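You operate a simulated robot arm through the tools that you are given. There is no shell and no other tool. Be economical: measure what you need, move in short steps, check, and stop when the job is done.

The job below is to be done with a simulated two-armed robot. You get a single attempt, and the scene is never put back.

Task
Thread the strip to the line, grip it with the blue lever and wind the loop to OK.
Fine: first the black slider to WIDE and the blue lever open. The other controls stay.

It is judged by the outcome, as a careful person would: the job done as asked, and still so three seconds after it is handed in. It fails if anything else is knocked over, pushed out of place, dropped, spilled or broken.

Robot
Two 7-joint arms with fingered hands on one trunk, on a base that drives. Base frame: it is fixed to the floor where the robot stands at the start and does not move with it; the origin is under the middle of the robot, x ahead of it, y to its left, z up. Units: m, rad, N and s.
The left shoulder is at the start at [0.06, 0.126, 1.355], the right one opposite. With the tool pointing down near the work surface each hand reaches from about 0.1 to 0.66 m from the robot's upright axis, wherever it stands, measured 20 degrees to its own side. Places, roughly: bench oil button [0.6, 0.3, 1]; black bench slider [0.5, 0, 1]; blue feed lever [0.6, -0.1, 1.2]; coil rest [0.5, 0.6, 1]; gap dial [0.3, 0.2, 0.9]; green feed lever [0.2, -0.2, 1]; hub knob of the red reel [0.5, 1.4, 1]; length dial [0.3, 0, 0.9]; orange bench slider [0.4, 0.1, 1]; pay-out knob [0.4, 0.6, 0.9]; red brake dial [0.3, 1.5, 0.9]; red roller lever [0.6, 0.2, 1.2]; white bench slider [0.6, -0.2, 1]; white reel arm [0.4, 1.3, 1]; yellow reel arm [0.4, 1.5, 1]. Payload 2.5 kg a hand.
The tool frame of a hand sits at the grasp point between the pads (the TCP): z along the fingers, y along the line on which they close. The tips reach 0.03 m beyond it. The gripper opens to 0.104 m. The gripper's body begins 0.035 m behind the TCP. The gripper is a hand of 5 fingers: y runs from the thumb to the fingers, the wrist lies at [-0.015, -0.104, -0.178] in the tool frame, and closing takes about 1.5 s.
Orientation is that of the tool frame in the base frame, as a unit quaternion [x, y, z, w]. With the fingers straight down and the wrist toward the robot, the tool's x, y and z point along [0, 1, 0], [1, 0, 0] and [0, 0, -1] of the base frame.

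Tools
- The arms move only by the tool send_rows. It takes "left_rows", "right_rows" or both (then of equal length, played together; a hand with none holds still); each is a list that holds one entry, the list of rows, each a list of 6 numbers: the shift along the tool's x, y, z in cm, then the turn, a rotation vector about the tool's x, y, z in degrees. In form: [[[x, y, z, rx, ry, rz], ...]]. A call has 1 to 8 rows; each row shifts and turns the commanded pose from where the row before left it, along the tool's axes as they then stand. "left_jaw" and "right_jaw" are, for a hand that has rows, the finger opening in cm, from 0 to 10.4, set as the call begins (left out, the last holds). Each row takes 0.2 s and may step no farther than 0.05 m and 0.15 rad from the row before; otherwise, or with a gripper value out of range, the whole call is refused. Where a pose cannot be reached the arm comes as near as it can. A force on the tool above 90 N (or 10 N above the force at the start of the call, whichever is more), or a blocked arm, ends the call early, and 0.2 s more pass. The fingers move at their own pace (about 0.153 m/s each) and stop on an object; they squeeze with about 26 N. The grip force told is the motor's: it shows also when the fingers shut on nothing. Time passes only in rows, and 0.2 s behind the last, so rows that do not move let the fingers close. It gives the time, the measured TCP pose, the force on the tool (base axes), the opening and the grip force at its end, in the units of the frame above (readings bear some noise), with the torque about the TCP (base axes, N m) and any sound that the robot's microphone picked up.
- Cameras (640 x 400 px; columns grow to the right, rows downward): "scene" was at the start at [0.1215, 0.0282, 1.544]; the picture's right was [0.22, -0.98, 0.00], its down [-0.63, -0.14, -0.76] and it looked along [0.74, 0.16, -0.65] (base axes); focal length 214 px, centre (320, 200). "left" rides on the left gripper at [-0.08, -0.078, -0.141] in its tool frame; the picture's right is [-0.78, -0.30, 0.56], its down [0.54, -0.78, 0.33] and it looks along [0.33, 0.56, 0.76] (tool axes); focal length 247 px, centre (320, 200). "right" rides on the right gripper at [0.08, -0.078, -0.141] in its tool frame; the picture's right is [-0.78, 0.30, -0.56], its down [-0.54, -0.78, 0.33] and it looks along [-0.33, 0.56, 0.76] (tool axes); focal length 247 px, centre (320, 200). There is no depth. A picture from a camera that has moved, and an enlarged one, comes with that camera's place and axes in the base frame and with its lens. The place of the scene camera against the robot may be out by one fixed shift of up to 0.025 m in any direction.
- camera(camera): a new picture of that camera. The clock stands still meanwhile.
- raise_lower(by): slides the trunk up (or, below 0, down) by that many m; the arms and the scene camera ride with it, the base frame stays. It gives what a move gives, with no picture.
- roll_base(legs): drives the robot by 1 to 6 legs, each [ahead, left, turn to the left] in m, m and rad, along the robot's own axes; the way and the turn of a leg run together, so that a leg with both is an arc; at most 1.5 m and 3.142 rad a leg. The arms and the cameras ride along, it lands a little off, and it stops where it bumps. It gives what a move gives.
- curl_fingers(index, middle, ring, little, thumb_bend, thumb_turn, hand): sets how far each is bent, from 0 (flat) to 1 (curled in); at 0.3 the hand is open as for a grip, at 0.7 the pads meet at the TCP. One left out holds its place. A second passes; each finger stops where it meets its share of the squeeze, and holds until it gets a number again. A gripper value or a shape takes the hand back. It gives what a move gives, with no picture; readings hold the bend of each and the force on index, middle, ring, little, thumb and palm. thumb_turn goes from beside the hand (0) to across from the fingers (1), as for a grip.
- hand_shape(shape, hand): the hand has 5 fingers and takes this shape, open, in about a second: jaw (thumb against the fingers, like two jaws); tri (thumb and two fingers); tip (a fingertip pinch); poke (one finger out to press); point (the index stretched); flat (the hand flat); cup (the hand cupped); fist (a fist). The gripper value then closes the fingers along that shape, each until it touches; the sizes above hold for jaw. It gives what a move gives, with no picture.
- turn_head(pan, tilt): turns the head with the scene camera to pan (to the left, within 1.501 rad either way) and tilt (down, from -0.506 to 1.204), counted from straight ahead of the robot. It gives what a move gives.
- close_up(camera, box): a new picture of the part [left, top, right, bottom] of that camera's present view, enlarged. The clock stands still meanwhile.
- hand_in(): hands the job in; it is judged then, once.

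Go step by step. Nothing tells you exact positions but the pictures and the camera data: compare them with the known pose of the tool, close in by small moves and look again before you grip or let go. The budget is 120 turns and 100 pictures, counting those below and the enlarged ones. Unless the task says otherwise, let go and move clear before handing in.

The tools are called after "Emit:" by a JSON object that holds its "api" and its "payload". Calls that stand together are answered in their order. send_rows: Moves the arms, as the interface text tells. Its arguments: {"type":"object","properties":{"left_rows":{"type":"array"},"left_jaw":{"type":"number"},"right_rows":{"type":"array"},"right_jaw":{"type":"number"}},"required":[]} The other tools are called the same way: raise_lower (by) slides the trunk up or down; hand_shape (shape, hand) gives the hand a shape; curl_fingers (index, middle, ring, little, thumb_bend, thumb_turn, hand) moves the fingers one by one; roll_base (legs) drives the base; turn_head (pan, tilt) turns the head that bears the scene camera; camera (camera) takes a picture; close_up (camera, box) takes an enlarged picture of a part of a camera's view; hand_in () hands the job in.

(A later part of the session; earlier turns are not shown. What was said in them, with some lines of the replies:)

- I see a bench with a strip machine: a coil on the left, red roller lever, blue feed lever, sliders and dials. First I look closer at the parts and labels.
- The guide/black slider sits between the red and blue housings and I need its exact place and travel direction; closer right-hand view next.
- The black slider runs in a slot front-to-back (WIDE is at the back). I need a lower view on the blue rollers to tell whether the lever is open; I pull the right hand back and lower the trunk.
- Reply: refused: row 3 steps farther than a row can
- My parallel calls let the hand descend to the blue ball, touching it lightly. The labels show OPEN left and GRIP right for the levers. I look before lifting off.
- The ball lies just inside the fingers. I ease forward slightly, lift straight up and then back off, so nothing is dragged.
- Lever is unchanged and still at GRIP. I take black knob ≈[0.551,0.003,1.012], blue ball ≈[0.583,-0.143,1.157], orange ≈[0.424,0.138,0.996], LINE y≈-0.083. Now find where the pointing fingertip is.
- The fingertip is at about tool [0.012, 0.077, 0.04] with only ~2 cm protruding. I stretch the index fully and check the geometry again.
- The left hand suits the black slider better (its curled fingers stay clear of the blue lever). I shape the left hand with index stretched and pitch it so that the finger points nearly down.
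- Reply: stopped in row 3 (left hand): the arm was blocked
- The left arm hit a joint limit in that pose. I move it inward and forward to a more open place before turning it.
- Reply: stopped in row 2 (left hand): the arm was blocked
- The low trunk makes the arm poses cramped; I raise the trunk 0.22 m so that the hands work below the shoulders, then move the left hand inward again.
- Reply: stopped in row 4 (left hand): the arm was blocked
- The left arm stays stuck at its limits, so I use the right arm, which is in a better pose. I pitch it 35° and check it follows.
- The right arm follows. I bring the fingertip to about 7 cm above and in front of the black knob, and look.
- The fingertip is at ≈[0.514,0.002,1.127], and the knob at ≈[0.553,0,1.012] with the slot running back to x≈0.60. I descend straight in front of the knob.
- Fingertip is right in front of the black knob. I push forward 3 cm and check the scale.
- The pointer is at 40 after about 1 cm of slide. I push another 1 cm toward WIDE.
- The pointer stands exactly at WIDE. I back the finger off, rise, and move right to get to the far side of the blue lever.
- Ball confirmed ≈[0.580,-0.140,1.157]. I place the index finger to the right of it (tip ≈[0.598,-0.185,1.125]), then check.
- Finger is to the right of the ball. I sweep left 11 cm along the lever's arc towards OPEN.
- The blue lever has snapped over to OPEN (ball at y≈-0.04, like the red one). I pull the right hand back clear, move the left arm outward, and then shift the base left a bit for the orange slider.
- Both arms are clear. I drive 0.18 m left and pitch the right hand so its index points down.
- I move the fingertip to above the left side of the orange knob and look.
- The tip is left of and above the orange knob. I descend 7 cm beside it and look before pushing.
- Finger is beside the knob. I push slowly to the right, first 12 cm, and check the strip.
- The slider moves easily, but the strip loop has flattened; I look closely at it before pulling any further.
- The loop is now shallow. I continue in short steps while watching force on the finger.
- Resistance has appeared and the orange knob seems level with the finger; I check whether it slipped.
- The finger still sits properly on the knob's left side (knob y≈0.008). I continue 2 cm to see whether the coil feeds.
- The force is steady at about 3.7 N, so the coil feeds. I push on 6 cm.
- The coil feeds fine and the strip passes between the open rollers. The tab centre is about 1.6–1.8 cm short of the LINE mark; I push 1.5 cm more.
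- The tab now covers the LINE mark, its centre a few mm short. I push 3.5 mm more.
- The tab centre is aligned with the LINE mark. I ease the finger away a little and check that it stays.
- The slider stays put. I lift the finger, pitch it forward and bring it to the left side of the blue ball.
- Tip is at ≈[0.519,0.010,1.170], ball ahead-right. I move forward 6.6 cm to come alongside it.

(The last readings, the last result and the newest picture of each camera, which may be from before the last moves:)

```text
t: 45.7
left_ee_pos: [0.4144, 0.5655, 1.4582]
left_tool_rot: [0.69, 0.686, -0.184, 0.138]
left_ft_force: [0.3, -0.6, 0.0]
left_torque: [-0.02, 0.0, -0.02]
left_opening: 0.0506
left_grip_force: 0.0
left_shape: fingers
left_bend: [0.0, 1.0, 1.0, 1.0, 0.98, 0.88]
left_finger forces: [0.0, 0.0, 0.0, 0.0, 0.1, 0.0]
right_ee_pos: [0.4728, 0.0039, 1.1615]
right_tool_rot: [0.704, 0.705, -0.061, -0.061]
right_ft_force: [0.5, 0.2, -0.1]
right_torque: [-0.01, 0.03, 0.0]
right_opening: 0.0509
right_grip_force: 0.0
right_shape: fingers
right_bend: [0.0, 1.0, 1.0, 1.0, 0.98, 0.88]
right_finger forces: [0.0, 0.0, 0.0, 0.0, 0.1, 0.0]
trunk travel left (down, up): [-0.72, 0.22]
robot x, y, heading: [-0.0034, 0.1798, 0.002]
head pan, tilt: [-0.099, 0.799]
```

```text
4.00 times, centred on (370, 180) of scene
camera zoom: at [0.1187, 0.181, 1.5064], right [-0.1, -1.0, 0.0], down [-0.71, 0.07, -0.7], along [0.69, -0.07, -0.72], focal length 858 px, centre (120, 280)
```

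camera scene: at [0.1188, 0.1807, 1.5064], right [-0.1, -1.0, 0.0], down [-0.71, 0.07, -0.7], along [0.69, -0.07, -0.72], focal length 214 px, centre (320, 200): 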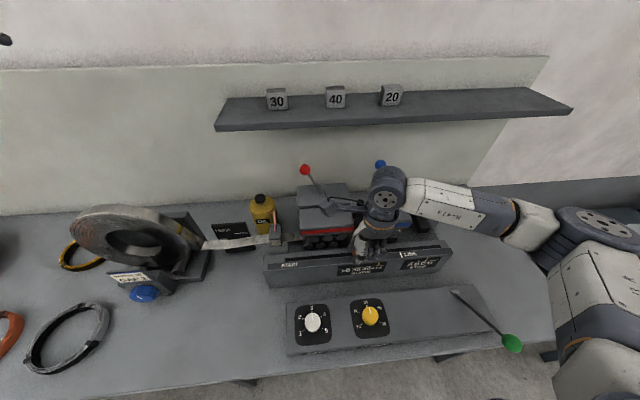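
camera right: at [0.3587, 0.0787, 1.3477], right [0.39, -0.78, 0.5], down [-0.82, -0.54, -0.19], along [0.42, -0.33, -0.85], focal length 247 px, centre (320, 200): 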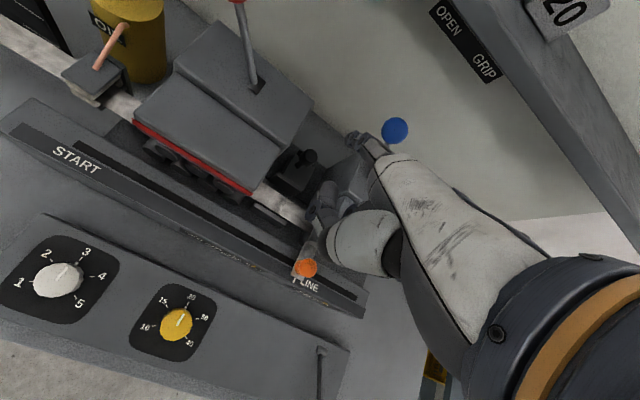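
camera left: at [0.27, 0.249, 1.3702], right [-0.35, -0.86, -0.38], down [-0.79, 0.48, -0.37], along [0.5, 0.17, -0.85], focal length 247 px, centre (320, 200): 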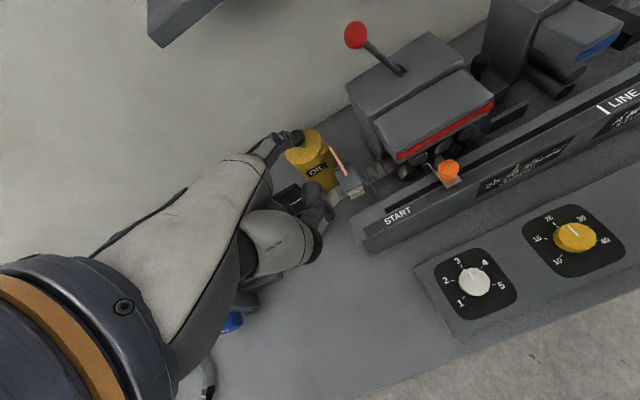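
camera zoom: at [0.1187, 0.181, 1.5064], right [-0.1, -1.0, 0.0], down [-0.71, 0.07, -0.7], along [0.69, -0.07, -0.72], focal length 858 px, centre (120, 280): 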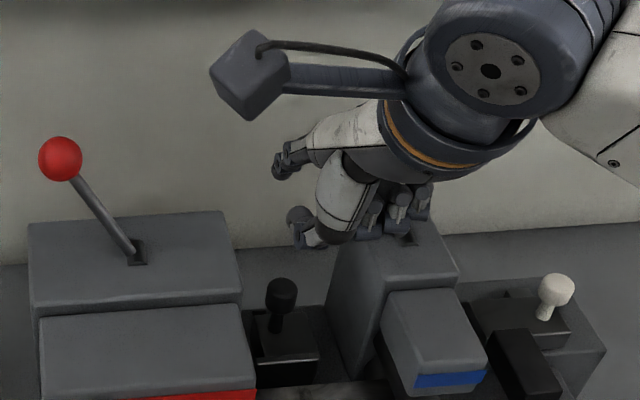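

The finger is left of the ball. I push right in 1 cm steps and watch which finger carries the load.

Emit:
{"api": "send_rows", "payload": {"right_rows": [[[-1, 0, 0, 0, 0, 0], [-1, 0, 0, 0, 0, 0], [-1, 0, 0, 0, 0, 0], [-1, 0, 0, 0, 0, 0], [-1, 0, 0, 0, 0, 0]]]}}

Emit:
{"api": "close_up", "payload": {"camera": "right", "box": [280, 70, 472, 190]}}

```text
t: 46.9
left_ee_pos: [0.4144, 0.5662, 1.4585]
left_tool_rot: [0.691, 0.686, -0.183, 0.138]
left_ft_force: [-0.4, -0.5, 0.3]
left_torque: [0.0, 0.0, -0.02]
left_opening: 0.0507
left_grip_force: 0.0
left_shape: fingers
left_bend: [0.0, 1.0, 1.0, 1.0, 0.98, 0.88]
left_finger forces: [0.0, 0.0, 0.0, 0.0, 0.0, 0.0]
right_ee_pos: [0.4725, -0.0456, 1.1633]
right_tool_rot: [0.703, 0.706, -0.062, -0.063]
right_ft_force: [-2.2, 1.4, -0.1]
right_torque: [0.01, -0.03, 0.13]
right_opening: 0.0496
right_grip_force: 0.7
right_shape: fingers
right_bend: [0.0, 1.0, 1.0, 1.0, 0.98, 0.88]
right_finger forces: [2.3, 0.1, 0.1, 0.1, 0.0, 0.0]
trunk travel left (down, up): [-0.72, 0.22]
robot x, y, heading: [-0.0008, 0.1806, 0.004]
head pan, tilt: [-0.099, 0.799]
```

```text
3.33 times, centred on (376, 130) of right
camera zoom: at [0.4191, 0.0339, 1.3144], right [0.39, -0.78, 0.5], down [-0.82, -0.54, -0.19], along [0.42, -0.33, -0.85], focal length 823 px, centre (133, 433)
```

zoom: 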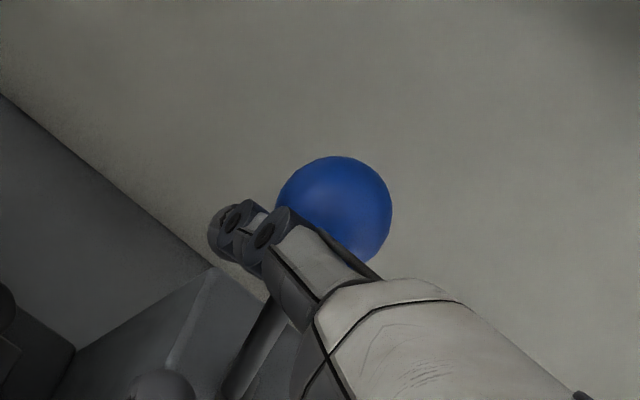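

The ball rides on the index finger. I continue right with a slight forward component to pass the toggle point.

Emit:
{"api": "send_rows", "payload": {"right_rows": [[[-1, 0.4, 0, 0, 0, 0], [-1, 0.4, 0, 0, 0, 0], [-1, 0, 0, 0, 0, 0], [-1, 0, 0, 0, 0, 0], [-1, 0, 0, 0, 0, 0], [-1, 0, 0, 0, 0, 0], [0, 0, 0, 0, 0, 0]]]}}

Emit:
{"api": "close_up", "payload": {"camera": "right", "box": [280, 30, 536, 190]}}

Emit:
{"api": "close_up", "payload": {"camera": "scene", "box": [290, 130, 450, 230]}}

```text
t: 48.5
left_ee_pos: [0.4154, 0.5655, 1.4576]
left_tool_rot: [0.691, 0.686, -0.184, 0.137]
left_ft_force: [0.1, -0.3, 0.6]
left_torque: [0.03, 0.0, 0.0]
left_opening: 0.0507
left_grip_force: 0.0
left_shape: fingers
left_bend: [0.0, 1.0, 1.0, 1.0, 0.98, 0.88]
left_finger forces: [0.0, 0.1, 0.0, 0.0, 0.1, 0.1]
right_ee_pos: [0.4806, -0.1065, 1.1607]
right_tool_rot: [0.704, 0.705, -0.062, -0.062]
right_ft_force: [-0.9, 0.1, -0.5]
right_torque: [-0.04, 0.04, 0.03]
right_opening: 0.0504
right_grip_force: 0.0
right_shape: fingers
right_bend: [0.0, 1.0, 1.0, 1.0, 0.98, 0.88]
right_finger forces: [0.6, 0.0, 0.0, 0.0, 0.0, 0.0]
trunk travel left (down, up): [-0.72, 0.22]
robot x, y, heading: [-0.0033, 0.1805, 0.001]
head pan, tilt: [-0.099, 0.799]
```

```text
2.50 times, centred on (408, 110) of right
camera zoom: at [0.4282, -0.0266, 1.3127], right [0.39, -0.78, 0.5], down [-0.82, -0.54, -0.19], along [0.41, -0.33, -0.85], focal length 617 px, centre (100, 425)
```

zoom: 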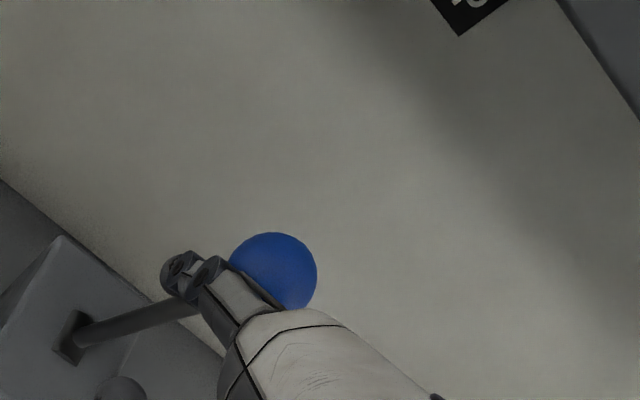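

```text
4.00 times, centred on (370, 180) of scene
camera zoom: at [0.119, 0.1812, 1.5064], right [-0.1, -1.0, 0.0], down [-0.71, 0.07, -0.7], along [0.69, -0.07, -0.72], focal length 858 px, centre (120, 280)
```

zoom: 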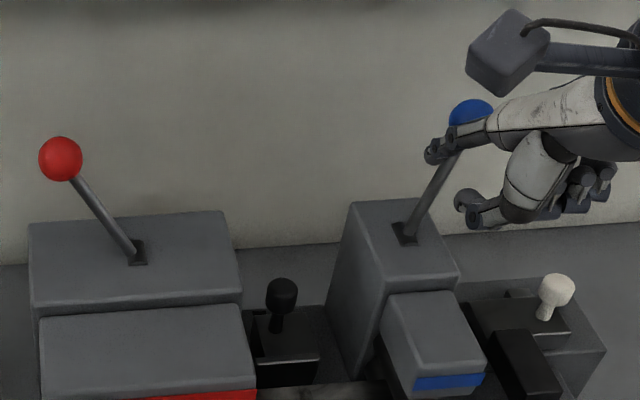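

The lever is past centre but not yet fully at GRIP (ball y≈-0.12). I push on 2.5 cm.

Emit:
{"api": "send_rows", "payload": {"right_rows": [[[-0.8, 0, 0, 0, 0, 0], [-0.8, 0, 0, 0, 0, 0], [-0.8, 0, 0, 0, 0, 0], [0, 0, 0, 0, 0, 0]]]}}

Emit:
{"api": "close_up", "payload": {"camera": "scene", "box": [290, 130, 450, 230]}}

```text
t: 49.5
left_ee_pos: [0.4148, 0.5659, 1.4585]
left_tool_rot: [0.691, 0.686, -0.183, 0.137]
left_ft_force: [0.5, 0.0, 0.0]
left_torque: [0.03, 0.0, 0.02]
left_opening: 0.0509
left_grip_force: 0.0
left_shape: fingers
left_bend: [0.0, 1.0, 1.0, 1.0, 0.98, 0.88]
left_finger forces: [0.0, 0.0, 0.0, 0.1, 0.1, 0.0]
right_ee_pos: [0.4812, -0.1312, 1.1621]
right_tool_rot: [0.703, 0.705, -0.062, -0.062]
right_ft_force: [-0.4, 0.6, -1.2]
right_torque: [0.01, 0.02, 0.01]
right_opening: 0.0507
right_grip_force: 0.1
right_shape: fingers
right_bend: [0.0, 1.0, 1.0, 1.0, 0.98, 0.88]
right_finger forces: [0.0, 0.1, 0.1, 0.1, 0.1, 0.0]
trunk travel left (down, up): [-0.72, 0.22]
robot x, y, heading: [-0.0014, 0.1823, 0.0]
head pan, tilt: [-0.099, 0.799]
```

```text
4.00 times, centred on (370, 180) of scene
camera zoom: at [0.1191, 0.1811, 1.5064], right [-0.1, -1.0, 0.0], down [-0.71, 0.07, -0.7], along [0.69, -0.07, -0.72], focal length 858 px, centre (120, 280)
```

zoom: 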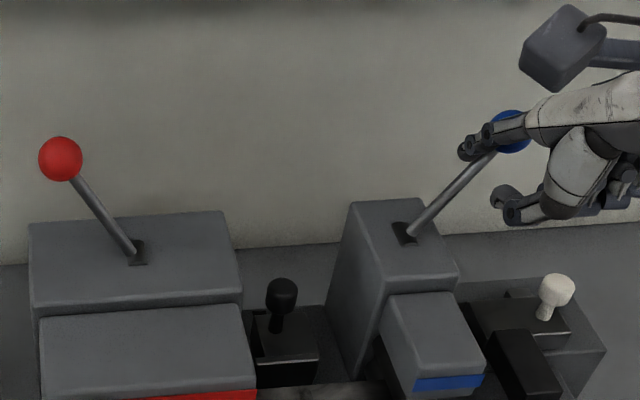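

No more force: the lever has gone over. I withdraw the finger left and back, then check lever, slider and loop.

Emit:
{"api": "send_rows", "payload": {"right_rows": [[[2.5, 0, 0, 0, 0, 0], [0, -3.5, 0, 0, 0, 0], [0, -4.5, -1, 0, 0, 0], [0, -4.5, -1, 0, 0, 0], [0, -2, -4, 0, 0, 0], [0, 0, -4.5, 0, 0, 0], [-4.5, 0, 0, 0, 0, 0], [-4.5, 0, 0, 0, 0, 0]]]}}

Emit:
{"api": "close_up", "payload": {"camera": "scene", "box": [260, 140, 484, 280]}}

Emit:
{"api": "close_up", "payload": {"camera": "scene", "box": [60, 180, 300, 330]}}

```text
t: 51.3
left_ee_pos: [0.4155, 0.5641, 1.4575]
left_tool_rot: [0.69, 0.687, -0.184, 0.137]
left_ft_force: [0.2, 0.2, -0.3]
left_torque: [0.01, -0.01, -0.03]
left_opening: 0.0507
left_grip_force: 0.1
left_shape: fingers
left_bend: [0.0, 1.0, 1.0, 1.0, 0.98, 0.88]
left_finger forces: [0.0, 0.1, 0.0, 0.1, 0.1, 0.0]
right_ee_pos: [0.3574, -0.1967, 1.2904]
right_tool_rot: [0.704, 0.705, -0.062, -0.062]
right_ft_force: [-1.1, -0.2, 0.1]
right_torque: [0.01, 0.02, 0.0]
right_opening: 0.0507
right_grip_force: 0.0
right_shape: fingers
right_bend: [0.0, 1.0, 1.0, 1.0, 0.98, 0.88]
right_finger forces: [0.0, 0.0, 0.0, 0.1, 0.2, 0.0]
trunk travel left (down, up): [-0.72, 0.22]
robot x, y, heading: [0.0009, 0.1831, 0.003]
head pan, tilt: [-0.099, 0.799]
```

```text
2.86 times, centred on (372, 210) of scene
camera zoom: at [0.1192, 0.1809, 1.5064], right [-0.1, -1.0, 0.0], down [-0.71, 0.07, -0.7], along [0.69, -0.07, -0.72], focal length 613 px, centre (171, 171)
```

zoom: 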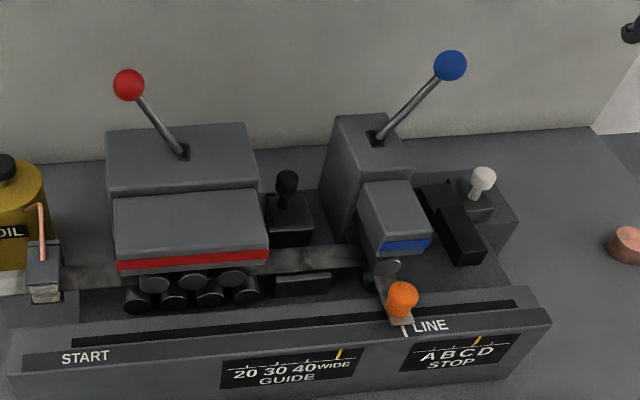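

```text
2.67 times, centred on (180, 255) of scene
camera zoom: at [0.1192, 0.1809, 1.5064], right [-0.1, -1.0, 0.0], down [-0.71, 0.07, -0.7], along [0.69, -0.07, -0.72], focal length 572 px, centre (693, 53)
```

zoom: 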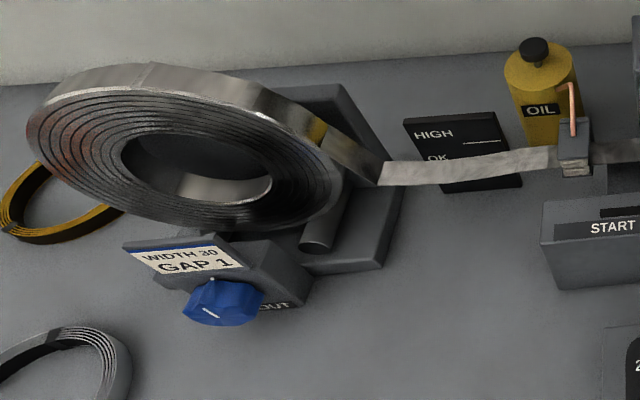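

Lever at GRIP, slider at LINE, guide at WIDE; the strip lies nearly straight (HIGH). Now the pay-out knob: I drive left 0.5 m and look at it.

Emit:
{"api": "roll_base", "payload": {"legs": [[0, 0.5, 0]]}}

Emit:
{"api": "turn_head", "payload": {"pan": -0.15, "tilt": 0.85}}

Emit:
{"api": "camera", "payload": {"camera": "scene"}}

Emit:
{"api": "camera", "payload": {"camera": "right"}}

```text
t: 54.2
left_ee_pos: [0.4179, 1.0616, 1.4574]
left_tool_rot: [0.692, 0.685, -0.184, 0.136]
left_ft_force: [-0.2, 0.7, 0.3]
left_torque: [0.0, -0.01, 0.0]
left_opening: 0.0509
left_grip_force: 0.0
left_shape: fingers
left_bend: [0.0, 1.0, 1.0, 1.0, 0.98, 0.88]
left_finger forces: [0.0, 0.0, 0.1, 0.1, 0.0, 0.1]
right_ee_pos: [0.3554, 0.3006, 1.2889]
right_tool_rot: [0.705, 0.704, -0.062, -0.061]
right_ft_force: [0.6, -0.2, 0.5]
right_torque: [0.02, 0.0, 0.0]
right_opening: 0.0509
right_grip_force: 0.1
right_shape: fingers
right_bend: [0.0, 1.0, 1.0, 1.0, 0.98, 0.88]
right_finger forces: [0.0, 0.1, 0.2, 0.1, 0.0, 0.0]
trunk travel left (down, up): [-0.72, 0.22]
robot x, y, heading: [0.0004, 0.6732, -0.001]
head pan, tilt: [-0.099, 0.799]
```

```text
t: 54.9
left_ee_pos: [0.4167, 1.0624, 1.4586]
left_tool_rot: [0.693, 0.684, -0.184, 0.137]
left_ft_force: [0.9, -0.3, 0.1]
left_torque: [0.01, 0.04, -0.01]
left_opening: 0.0507
left_grip_force: 0.1
left_shape: fingers
left_bend: [0.0, 1.0, 1.0, 1.0, 0.98, 0.88]
left_finger forces: [0.0, 0.1, 0.0, 0.0, 0.1, 0.1]
right_ee_pos: [0.3573, 0.3004, 1.2904]
right_tool_rot: [0.705, 0.703, -0.063, -0.062]
right_ft_force: [-1.0, -0.5, 0.6]
right_torque: [0.0, -0.02, -0.02]
right_opening: 0.051
right_grip_force: 0.1
right_shape: fingers
right_bend: [0.0, 1.0, 1.0, 1.0, 0.98, 0.88]
right_finger forces: [0.1, 0.0, 0.0, 0.0, 0.0, 0.1]
trunk travel left (down, up): [-0.72, 0.22]
robot x, y, heading: [0.002, 0.6728, -0.006]
head pan, tilt: [-0.15, 0.85]
```

```text
35 pictures are left
camera scene: at [0.1166, 0.6752, 1.5024], right [-0.15, -0.99, 0.0], down [-0.74, 0.11, -0.66], along [0.65, -0.1, -0.75], focal length 214 px, centre (320, 200)
```

scene: 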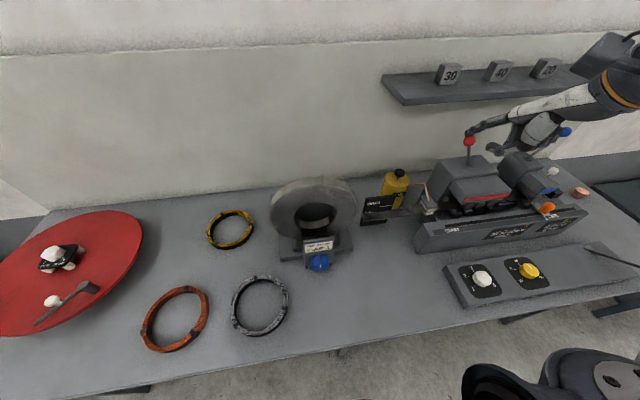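

```text
34 pictures are left
camera right: at [0.3038, 0.3811, 1.4423], right [0.39, -0.78, 0.5], down [-0.82, -0.53, -0.19], along [0.41, -0.33, -0.85], focal length 247 px, centre (320, 200)
```

right: 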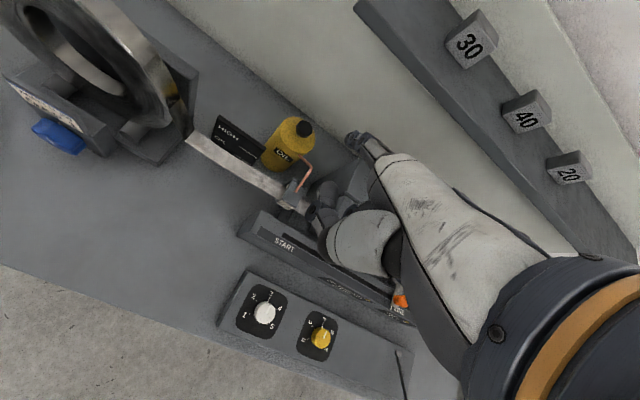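

Emit:
{"api": "close_up", "payload": {"camera": "scene", "box": [270, 180, 430, 280]}}

Emit:
{"api": "close_up", "payload": {"camera": "scene", "box": [290, 228, 354, 278]}}

```text
4.00 times, centred on (350, 230) of scene
camera zoom: at [0.1166, 0.6752, 1.5024], right [-0.15, -0.99, 0.0], down [-0.74, 0.11, -0.66], along [0.65, -0.1, -0.75], focal length 858 px, centre (200, 80)
```

zoom: 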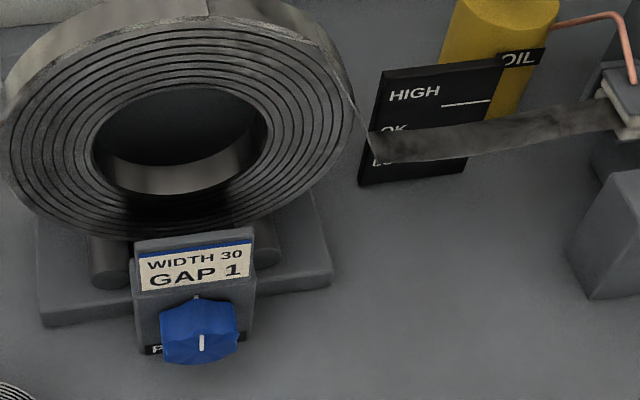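

```text
8.00 times, centred on (322, 253) of scene
camera zoom: at [0.1166, 0.6752, 1.5024], right [-0.15, -0.99, 0.0], down [-0.74, 0.11, -0.66], along [0.65, -0.1, -0.75], focal length 1716 px, centre (304, -224)
```

zoom: 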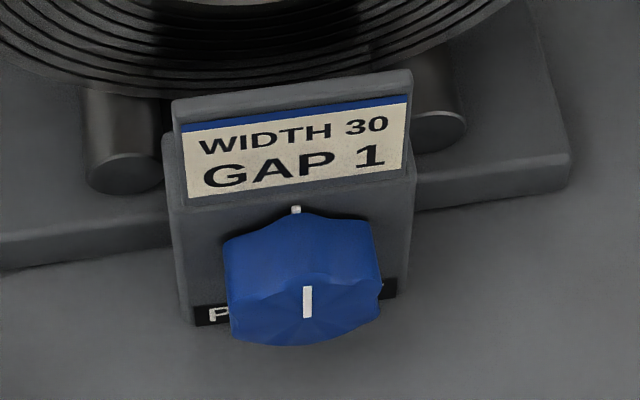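

The pay-out knob faces the robot, front ≈[0.385,0.636,0.893], about 5 cm across. I bring the right index, pointing down, above its top so I can roll it by strokes.

Emit:
{"api": "send_rows", "payload": {"right_rows": [[[4.5, 0, 0, 7, 0, 0], [4.5, 0, 0, 7, 0, 0], [4.5, 0, 0, 7, 0, 0], [4.5, 0, 0, 7, 0, 0], [4.5, 0, 0, 7, 0, 0], [0, 0, 0, 0, 0, 0]]]}}

Emit:
{"api": "send_rows", "payload": {"right_rows": [[[2.26, 2.16, 3.2, 0, 0, 0], [2.26, 2.16, 3.2, 0, 0, 0], [2.26, 2.16, 3.2, 0, 0, 0], [2.26, 2.16, 3.2, 0, 0, 0], [2.26, 2.16, 3.2, 0, 0, 0], [0, 0, 0, 0, 0, 0]]]}}

Emit:
{"api": "camera", "payload": {"camera": "right"}}

Emit:
{"api": "close_up", "payload": {"camera": "scene", "box": [260, 180, 420, 280]}}

```text
t: 56.2
left_ee_pos: [0.4174, 1.0613, 1.4585]
left_tool_rot: [0.693, 0.684, -0.184, 0.136]
left_ft_force: [0.1, -1.0, -0.9]
left_torque: [0.03, 0.01, 0.0]
left_opening: 0.0509
left_grip_force: 0.2
left_shape: fingers
left_bend: [0.0, 1.0, 1.0, 1.0, 0.98, 0.88]
left_finger forces: [0.0, 0.0, 0.0, 0.1, 0.0, 0.1]
right_ee_pos: [0.3569, 0.526, 1.2897]
right_tool_rot: [0.654, 0.652, -0.271, -0.271]
right_ft_force: [0.6, 0.3, -0.9]
right_torque: [0.02, -0.02, -0.02]
right_opening: 0.0508
right_grip_force: 0.1
right_shape: fingers
right_bend: [0.0, 1.0, 1.0, 1.0, 0.98, 0.88]
right_finger forces: [0.1, 0.0, 0.0, 0.0, 0.0, 0.0]
trunk travel left (down, up): [-0.72, 0.22]
robot x, y, heading: [-0.0022, 0.679, 0.001]
head pan, tilt: [-0.15, 0.85]
```

```text
t: 57.6
left_ee_pos: [0.4166, 1.0608, 1.4577]
left_tool_rot: [0.693, 0.684, -0.183, 0.137]
left_ft_force: [-0.7, -0.6, 0.6]
left_torque: [-0.01, -0.01, 0.01]
left_opening: 0.0507
left_grip_force: 0.1
left_shape: fingers
left_bend: [0.0, 1.0, 1.0, 1.0, 0.98, 0.88]
left_finger forces: [0.0, 0.1, 0.0, 0.1, 0.0, 0.0]
right_ee_pos: [0.3209, 0.6395, 1.1009]
right_tool_rot: [0.654, 0.653, -0.269, -0.271]
right_ft_force: [-0.5, 0.5, -0.3]
right_torque: [-0.01, 0.0, 0.0]
right_opening: 0.0508
right_grip_force: 0.0
right_shape: fingers
right_bend: [0.0, 1.0, 1.0, 1.0, 0.98, 0.88]
right_finger forces: [0.0, 0.0, 0.0, 0.1, 0.0, 0.1]
trunk travel left (down, up): [-0.72, 0.22]
robot x, y, heading: [0.0008, 0.6807, -0.007]
head pan, tilt: [-0.15, 0.85]
```

```text
31 pictures are left
camera right: at [0.3649, 0.7198, 1.2546], right [0.6, -0.78, 0.18], down [-0.79, -0.53, 0.31], along [-0.15, -0.33, -0.93], focal length 247 px, centre (320, 200)
```

right: 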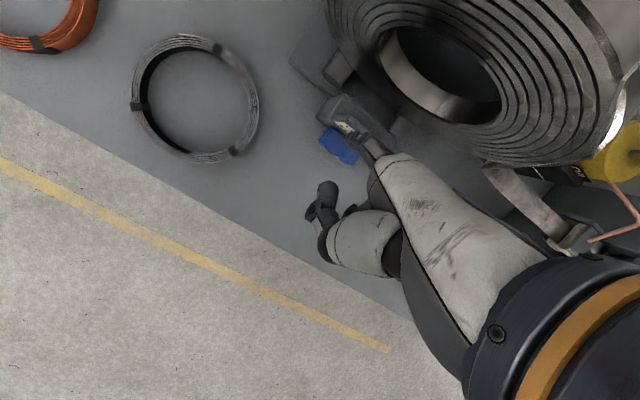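

```text
4.00 times, centred on (340, 230) of scene
camera zoom: at [0.1165, 0.6748, 1.5024], right [-0.15, -0.99, 0.0], down [-0.74, 0.12, -0.66], along [0.65, -0.1, -0.75], focal length 858 px, centre (240, 80)
```

zoom: 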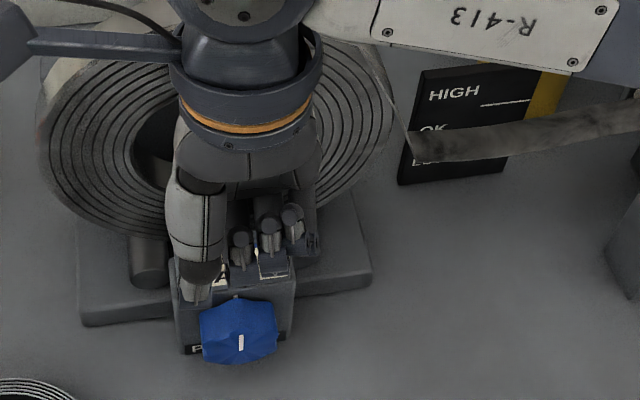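

I zoom with the right camera to fix knob centre and fingertip.

Emit:
{"api": "close_up", "payload": {"camera": "right", "box": [296, 80, 424, 160]}}

```text
5.00 times, centred on (360, 120) of right
camera zoom: at [0.3649, 0.7198, 1.2546], right [0.6, -0.78, 0.18], down [-0.79, -0.53, 0.31], along [-0.15, -0.33, -0.93], focal length 1235 px, centre (120, 600)
```

zoom: 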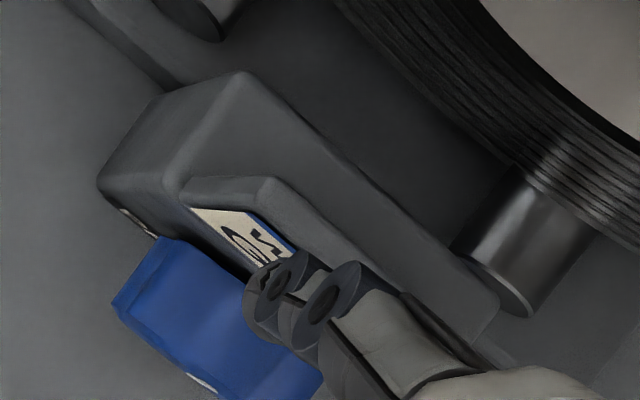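

Fingertip confirmed ≈[0.390,0.648,1.017]; knob centre ≈[0.39,0.619,0.893], radius ≈0.028. I move over its upper left and come down in small steps to feel contact.

Emit:
{"api": "send_rows", "payload": {"right_rows": [[[-1.0, 1.4, 1.4, 0, 0, 0], [-0.5, 1.4, 1.4, 0, 0, 0], [0, 1.4, 1.4, 0, 0, 0], [0, 1.0, 1.0, 0, 0, 0], [0, 0.7, 0.7, 0, 0, 0], [0, 0, 0, 0, 0, 0]]]}}

Emit:
{"api": "close_up", "payload": {"camera": "right", "box": [264, 80, 424, 180]}}

```text
t: 59.0
left_ee_pos: [0.4188, 1.0621, 1.4578]
left_tool_rot: [0.692, 0.684, -0.184, 0.138]
left_ft_force: [0.0, 0.1, 0.3]
left_torque: [0.04, -0.01, 0.01]
left_opening: 0.0508
left_grip_force: 0.0
left_shape: fingers
left_bend: [0.0, 1.0, 1.0, 1.0, 0.98, 0.88]
left_finger forces: [0.0, 0.0, 0.0, 0.1, 0.1, 0.0]
right_ee_pos: [0.3188, 0.6246, 1.0182]
right_tool_rot: [0.654, 0.653, -0.27, -0.272]
right_ft_force: [0.1, 0.5, 5.8]
right_torque: [0.13, -0.38, 0.06]
right_opening: 0.0508
right_grip_force: 2.9
right_shape: fingers
right_bend: [0.0, 1.0, 1.0, 1.0, 0.98, 0.88]
right_finger forces: [5.6, 0.0, 0.0, 0.0, 0.1, 0.0]
trunk travel left (down, up): [-0.72, 0.22]
robot x, y, heading: [0.0024, 0.6758, -0.003]
head pan, tilt: [-0.15, 0.85]
```

```text
4.00 times, centred on (344, 130) of right
camera zoom: at [0.3639, 0.7047, 1.1723], right [0.6, -0.78, 0.18], down [-0.79, -0.53, 0.31], along [-0.15, -0.33, -0.93], focal length 988 px, centre (224, 480)
```

zoom: 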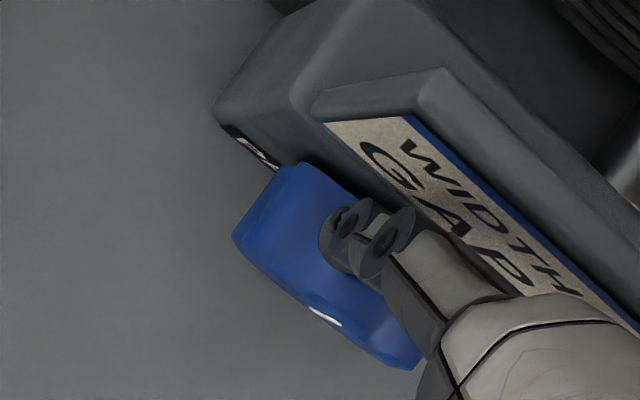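

Contact with about 6 N on the knob's upper left. I stroke across its top to the right (clockwise from the front) as a test.

Emit:
{"api": "send_rows", "payload": {"right_rows": [[[-0.9, -0.14, -0.14, 0, 0, 0], [-0.9, -0.07, -0.07, 0, 0, 0], [-0.9, 0.07, 0.07, 0, 0, 0], [-0.9, 0.21, 0.21, 0, 0, 0]]]}}

Emit:
{"api": "close_up", "payload": {"camera": "right", "box": [264, 80, 424, 180]}}

Emit:
{"api": "close_up", "payload": {"camera": "scene", "box": [270, 180, 430, 280]}}

```text
t: 60.0
left_ee_pos: [0.4184, 1.0612, 1.4586]
left_tool_rot: [0.692, 0.684, -0.184, 0.136]
left_ft_force: [-0.3, 0.9, -0.5]
left_torque: [0.04, 0.01, 0.0]
left_opening: 0.0508
left_grip_force: 0.1
left_shape: fingers
left_bend: [0.0, 1.0, 1.0, 1.0, 0.98, 0.88]
left_finger forces: [0.1, 0.1, 0.1, 0.1, 0.0, 0.0]
right_ee_pos: [0.3201, 0.5886, 1.017]
right_tool_rot: [0.653, 0.653, -0.272, -0.272]
right_ft_force: [0.2, 0.8, 0.4]
right_torque: [0.01, 0.05, 0.01]
right_opening: 0.0513
right_grip_force: 0.1
right_shape: fingers
right_bend: [0.0, 1.0, 1.0, 1.0, 0.98, 0.88]
right_finger forces: [0.1, 0.1, 0.0, 0.0, 0.0, 0.0]
trunk travel left (down, up): [-0.72, 0.22]
robot x, y, heading: [0.0009, 0.6776, -0.005]
head pan, tilt: [-0.15, 0.85]
```

```text
4.00 times, centred on (344, 130) of right
camera zoom: at [0.3647, 0.6678, 1.1706], right [0.6, -0.78, 0.18], down [-0.79, -0.53, 0.31], along [-0.15, -0.33, -0.93], focal length 988 px, centre (224, 480)
```

zoom: 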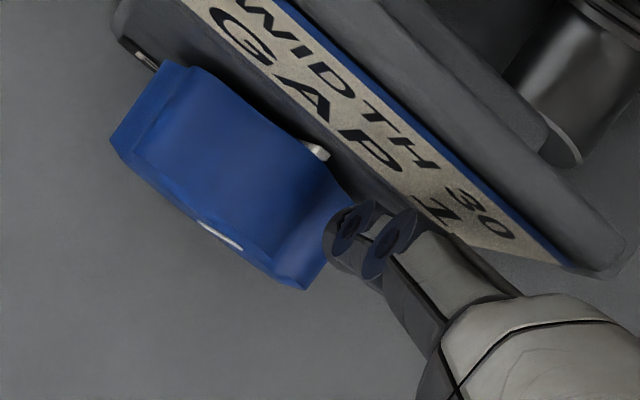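

```text
4.00 times, centred on (350, 230) of scene
camera zoom: at [0.1166, 0.6748, 1.5024], right [-0.15, -0.99, 0.0], down [-0.74, 0.12, -0.66], along [0.65, -0.1, -0.75], focal length 858 px, centre (200, 80)
```

zoom: 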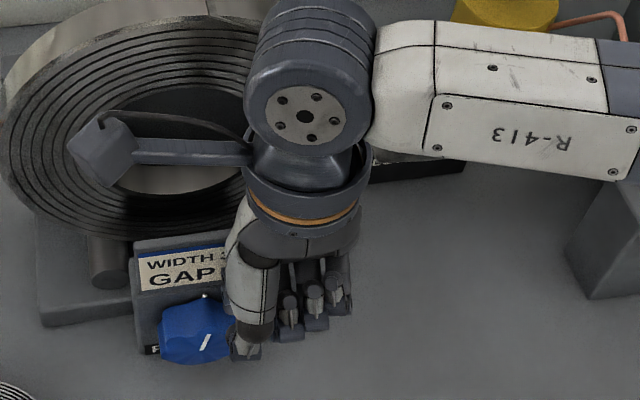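

The stroke turned the knob about 25° clockwise, so friction works. I repeat with a longer, firmer stroke (lift, return, press, stroke).

Emit:
{"api": "send_rows", "payload": {"right_rows": [[[2.2, -1.77, -1.77, 0, 0, 0], [2.4, 0, 0, 0, 0, 0], [0, 2.55, 2.55, 0, 0, 0], [-1.0, -0.34, -0.34, 0, 0, 0], [-1.0, -0.3, -0.3, 0, 0, 0], [-1.0, -0.14, -0.14, 0, 0, 0], [-1.0, 0.07, 0.07, 0, 0, 0], [-1.0, 0.28, 0.28, 0, 0, 0]]]}}

Emit:
{"api": "close_up", "payload": {"camera": "scene", "box": [270, 180, 430, 280]}}

```text
t: 61.9
left_ee_pos: [0.4163, 1.0625, 1.458]
left_tool_rot: [0.693, 0.684, -0.183, 0.137]
left_ft_force: [-0.6, 0.1, 0.3]
left_torque: [0.01, 0.01, -0.02]
left_opening: 0.0508
left_grip_force: 0.1
left_shape: fingers
left_bend: [0.0, 1.0, 1.0, 1.0, 0.98, 0.88]
left_finger forces: [0.1, 0.0, 0.0, 0.0, 0.0, 0.1]
right_ee_pos: [0.3191, 0.5815, 1.011]
right_tool_rot: [0.655, 0.651, -0.271, -0.271]
right_ft_force: [-0.4, -0.7, 0.6]
right_torque: [0.02, 0.0, 0.0]
right_opening: 0.0511
right_grip_force: 0.1
right_shape: fingers
right_bend: [0.0, 1.0, 1.0, 1.0, 0.98, 0.88]
right_finger forces: [0.0, 0.0, 0.0, 0.0, 0.0, 0.0]
trunk travel left (down, up): [-0.72, 0.22]
robot x, y, heading: [0.0005, 0.6752, -0.005]
head pan, tilt: [-0.15, 0.85]
```

```text
4.00 times, centred on (350, 230) of scene
camera zoom: at [0.1161, 0.6749, 1.5023], right [-0.15, -0.99, 0.0], down [-0.74, 0.11, -0.66], along [0.65, -0.1, -0.75], focal length 858 px, centre (200, 80)
```

zoom: 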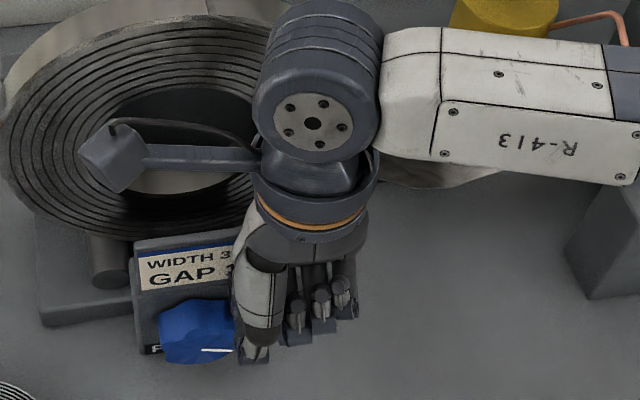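

The pointer is now at 90° and the strip's sag is growing, so clockwise pays out. I lift the hand to see the gauge.

Emit:
{"api": "send_rows", "payload": {"right_rows": [[[2, -2.5, -2.5, 0, 0, 0], [3, -2, -2, 0, 0, 0], [1, -2, -2, 0, 0, 0], [0, 0, 0, 0, 0, 0]]]}}

Emit:
{"api": "close_up", "payload": {"camera": "scene", "box": [290, 180, 450, 280]}}

```text
t: 62.9
left_ee_pos: [0.4172, 1.0621, 1.4577]
left_tool_rot: [0.692, 0.684, -0.183, 0.136]
left_ft_force: [0.1, 0.0, -0.1]
left_torque: [0.03, 0.0, -0.03]
left_opening: 0.0508
left_grip_force: 0.0
left_shape: fingers
left_bend: [0.0, 1.0, 1.0, 1.0, 0.98, 0.88]
left_finger forces: [0.0, 0.1, 0.0, 0.0, 0.0, 0.0]
right_ee_pos: [0.3202, 0.6448, 1.1044]
right_tool_rot: [0.653, 0.653, -0.271, -0.271]
right_ft_force: [-0.7, -0.3, 0.8]
right_torque: [0.03, 0.0, 0.01]
right_opening: 0.0508
right_grip_force: 0.1
right_shape: fingers
right_bend: [0.0, 1.0, 1.0, 1.0, 0.98, 0.88]
right_finger forces: [0.0, 0.0, 0.1, 0.0, 0.1, 0.0]
trunk travel left (down, up): [-0.72, 0.22]
robot x, y, heading: [0.0046, 0.6757, -0.007]
head pan, tilt: [-0.15, 0.85]
```

```text
4.00 times, centred on (370, 230) of scene
camera zoom: at [0.1168, 0.675, 1.5024], right [-0.15, -0.99, 0.0], down [-0.74, 0.11, -0.66], along [0.65, -0.1, -0.75], focal length 858 px, centre (120, 80)
```

zoom: 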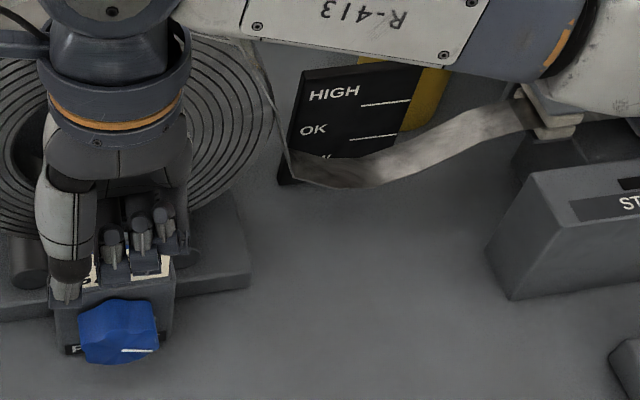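

By my estimate from this view, the gauge lines are at z≈0.929 and 0.880 and the loop's bottom ≈0.90, i.e. in OK. I check for parallax with the right hand's camera.

Emit:
{"api": "close_up", "payload": {"camera": "right", "box": [420, 90, 640, 250]}}

```text
2.50 times, centred on (530, 170) of right
camera zoom: at [0.3647, 0.7249, 1.2581], right [0.6, -0.78, 0.18], down [-0.79, -0.53, 0.32], along [-0.15, -0.33, -0.93], focal length 617 px, centre (-205, 275)
```

zoom: 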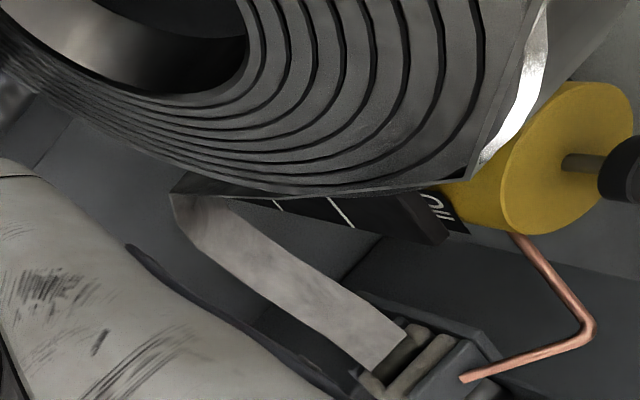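

Both views agree: loop bottom z≈0.90, midway between the gauge lines (≈0.875 and ≈0.928), so it is at OK. I move the hand well clear and take a final look.

Emit:
{"api": "send_rows", "payload": {"right_rows": [[[0, -3.3, -3.3, 0, 0, 0], [0, -3.3, -3.3, 0, 0, 0], [0, -4.2, -1, 0, 0, 0], [0, -4.2, -1, 0, 0, 0], [0, 0, 0, 0, 0, 0], [0, 0, 0, 0, 0, 0]]]}}

Emit:
{"api": "turn_head", "payload": {"pan": -0.5, "tilt": 0.75}}

Emit:
{"api": "camera", "payload": {"camera": "scene"}}

```text
t: 64.2
left_ee_pos: [0.417, 1.0623, 1.4587]
left_tool_rot: [0.693, 0.683, -0.184, 0.137]
left_ft_force: [0.4, 0.2, 0.3]
left_torque: [0.03, 0.01, 0.01]
left_opening: 0.0506
left_grip_force: 0.0
left_shape: fingers
left_bend: [0.0, 1.0, 1.0, 1.0, 0.98, 0.88]
left_finger forces: [0.0, 0.0, 0.0, 0.0, 0.1, 0.1]
right_ee_pos: [0.2738, 0.6434, 1.2686]
right_tool_rot: [0.654, 0.652, -0.27, -0.271]
right_ft_force: [-1.1, -0.5, -0.3]
right_torque: [0.02, 0.02, -0.02]
right_opening: 0.0512
right_grip_force: 0.1
right_shape: fingers
right_bend: [0.0, 1.0, 1.0, 1.0, 0.98, 0.88]
right_finger forces: [0.1, 0.0, 0.0, 0.1, 0.0, 0.0]
trunk travel left (down, up): [-0.72, 0.22]
robot x, y, heading: [0.0007, 0.6771, -0.004]
head pan, tilt: [-0.15, 0.85]
```

```text
t: 65.1
left_ee_pos: [0.4162, 1.0625, 1.4574]
left_tool_rot: [0.692, 0.684, -0.184, 0.137]
left_ft_force: [-0.9, 0.0, -0.1]
left_torque: [-0.01, 0.01, 0.02]
left_opening: 0.0509
left_grip_force: 0.1
left_shape: fingers
left_bend: [0.0, 1.0, 1.0, 1.0, 0.98, 0.88]
left_finger forces: [0.0, 0.0, 0.0, 0.0, 0.1, 0.1]
right_ee_pos: [0.2755, 0.6434, 1.2683]
right_tool_rot: [0.654, 0.652, -0.271, -0.272]
right_ft_force: [0.0, 0.2, 1.0]
right_torque: [-0.03, 0.0, 0.0]
right_opening: 0.0509
right_grip_force: 0.1
right_shape: fingers
right_bend: [0.0, 1.0, 1.0, 1.0, 0.98, 0.88]
right_finger forces: [0.1, 0.1, 0.1, 0.0, 0.1, 0.1]
trunk travel left (down, up): [-0.72, 0.22]
robot x, y, heading: [0.0, 0.6761, -0.005]
head pan, tilt: [-0.499, 0.75]
```

```text
22 pictures are left
camera scene: at [0.112, 0.6472, 1.5104], right [-0.48, -0.88, 0.0], down [-0.6, 0.33, -0.73], along [0.64, -0.35, -0.68], focal length 214 px, centre (320, 200)
```

scene: 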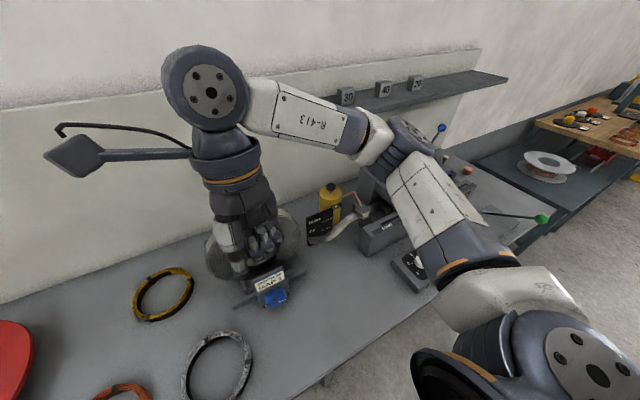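

The forearm blocks the view, so I drive right 0.3 m to face the gauge squarely for a last check.

Emit:
{"api": "roll_base", "payload": {"legs": [[0, -0.3, 0]]}}

Emit:
{"api": "turn_head", "payload": {"pan": 0.0, "tilt": 0.75}}

Emit:
{"api": "camera", "payload": {"camera": "scene"}}

```text
t: 67.1
left_ee_pos: [0.4158, 0.761, 1.4585]
left_tool_rot: [0.692, 0.684, -0.183, 0.137]
left_ft_force: [-0.3, 0.0, -0.5]
left_torque: [0.0, 0.01, -0.03]
left_opening: 0.0506
left_grip_force: 0.0
left_shape: fingers
left_bend: [0.0, 1.0, 1.0, 1.0, 0.98, 0.88]
left_finger forces: [0.0, 0.0, 0.0, 0.0, 0.0, 0.0]
right_ee_pos: [0.2742, 0.3422, 1.2671]
right_tool_rot: [0.653, 0.653, -0.271, -0.271]
right_ft_force: [-0.3, -0.6, 0.5]
right_torque: [0.04, 0.04, -0.02]
right_opening: 0.0508
right_grip_force: 0.1
right_shape: fingers
right_bend: [0.0, 1.0, 1.0, 1.0, 0.98, 0.88]
right_finger forces: [0.0, 0.1, 0.0, 0.0, 0.0, 0.0]
trunk travel left (down, up): [-0.72, 0.22]
robot x, y, heading: [0.0001, 0.3756, -0.003]
head pan, tilt: [-0.499, 0.75]
```

```text
t: 68.1
left_ee_pos: [0.4166, 0.7611, 1.4581]
left_tool_rot: [0.692, 0.685, -0.184, 0.138]
left_ft_force: [-0.3, 0.1, 0.2]
left_torque: [0.0, -0.02, 0.03]
left_opening: 0.0509
left_grip_force: 0.0
left_shape: fingers
left_bend: [0.0, 1.0, 1.0, 1.0, 0.98, 0.88]
left_finger forces: [0.0, 0.0, 0.0, 0.0, 0.0, 0.0]
right_ee_pos: [0.2744, 0.3434, 1.2681]
right_tool_rot: [0.654, 0.653, -0.27, -0.271]
right_ft_force: [0.4, 0.5, -0.3]
right_torque: [0.01, 0.03, -0.01]
right_opening: 0.0508
right_grip_force: 0.0
right_shape: fingers
right_bend: [0.0, 1.0, 1.0, 1.0, 0.98, 0.88]
right_finger forces: [0.0, 0.1, 0.0, 0.0, 0.0, 0.1]
trunk travel left (down, up): [-0.72, 0.22]
robot x, y, heading: [0.003, 0.3746, -0.0]
head pan, tilt: [0.0, 0.75]
```

```text
21 pictures are left
camera scene: at [0.1213, 0.3855, 1.5104], right [0.0, -1.0, 0.0], down [-0.68, 0.0, -0.73], along [0.73, 0.0, -0.68], focal length 214 px, centre (320, 200)
```

scene: 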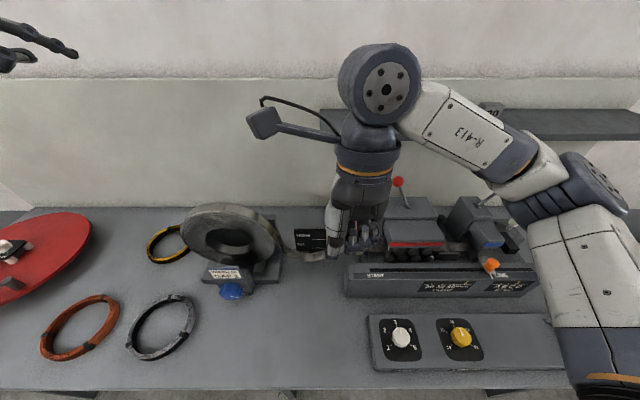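

The right hand hides the gauge; I shift it 25 cm to the right and look again.

Emit:
{"api": "send_rows", "payload": {"right_rows": [[[-4.5, 0, 0, 0, 0, 0], [-4.5, 0, 0, 0, 0, 0], [-4.5, 0, 0, 0, 0, 0], [-4.5, 0, 0, 0, 0, 0], [-4.5, 0, 0, 0, 0, 0], [-3, 0, 0, 0, 0, 0], [0, 0, 0, 0, 0, 0]]]}}

Emit:
{"api": "close_up", "payload": {"camera": "scene", "box": [230, 200, 390, 300]}}

Emit:
{"api": "close_up", "payload": {"camera": "right", "box": [0, 0, 640, 400]}}

```text
t: 69.7
left_ee_pos: [0.4153, 0.7613, 1.4577]
left_tool_rot: [0.692, 0.685, -0.184, 0.137]
left_ft_force: [0.4, 1.3, 0.9]
left_torque: [-0.01, -0.01, 0.0]
left_opening: 0.0506
left_grip_force: 0.1
left_shape: fingers
left_bend: [0.0, 1.0, 1.0, 1.0, 0.98, 0.88]
left_finger forces: [0.0, 0.0, 0.0, 0.0, 0.0, 0.1]
right_ee_pos: [0.2734, 0.0868, 1.2674]
right_tool_rot: [0.653, 0.653, -0.271, -0.272]
right_ft_force: [-0.1, -0.1, 0.3]
right_torque: [0.02, -0.02, -0.01]
right_opening: 0.0509
right_grip_force: 0.0
right_shape: fingers
right_bend: [0.0, 1.0, 1.0, 1.0, 0.98, 0.88]
right_finger forces: [0.1, 0.1, 0.0, 0.0, 0.0, 0.0]
trunk travel left (down, up): [-0.72, 0.22]
robot x, y, heading: [0.0022, 0.3775, -0.007]
head pan, tilt: [0.0, 0.75]
```

```text
4.00 times, centred on (310, 250) of scene
camera zoom: at [0.1214, 0.386, 1.5104], right [0.0, -1.0, 0.0], down [-0.68, 0.0, -0.73], along [0.73, 0.0, -0.68], focal length 858 px, centre (360, 0)
```

zoom: 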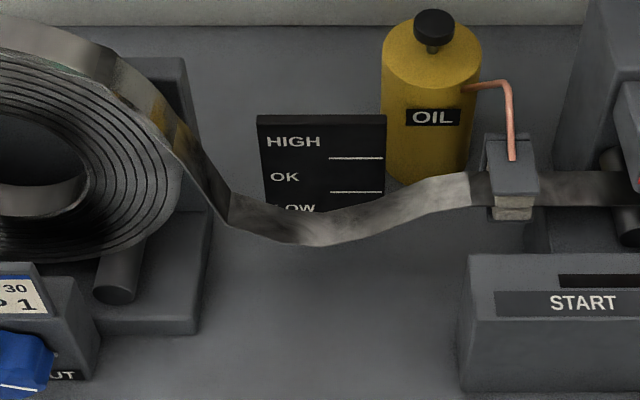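

```text
1.00 times, centred on (320, 200) of right (not enlarged: the box is as wide or as high as the picture)
camera zoom: at [0.3177, 0.1675, 1.4229], right [0.6, -0.78, 0.18], down [-0.79, -0.53, 0.31], along [-0.15, -0.33, -0.93], focal length 247 px, centre (320, 200)
```

zoom: 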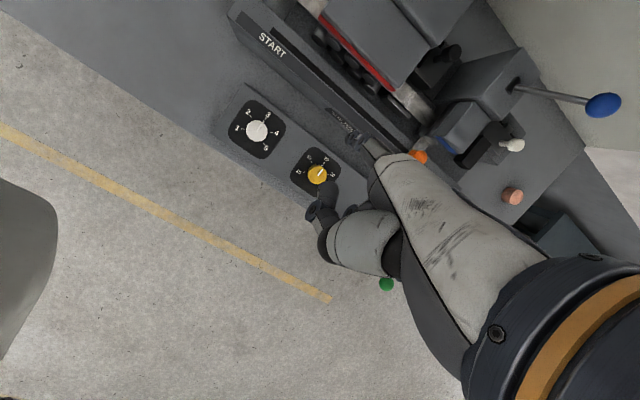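

From the front the loop's bottom again comes out at z≈0.90, between the gauge lines (0.879 and 0.928). Slider at LINE, lever at GRIP, guide at WIDE and both hands clear, so I hand in.

Emit:
{"api": "hand_in", "payload": {}}

```text
The job is handed in.
```

The strip is threaded to the LINE mark, gripped with the blue lever, and the loop is wound to OK. Before threading I set the black slider to WIDE and opened the blue lever. I turned no other control except the pay-out knob.

Early on, lowering the trunk brought the right hand down onto the blue lever's ball with about 10 N. The lever did not move, and I found no sign of harm.
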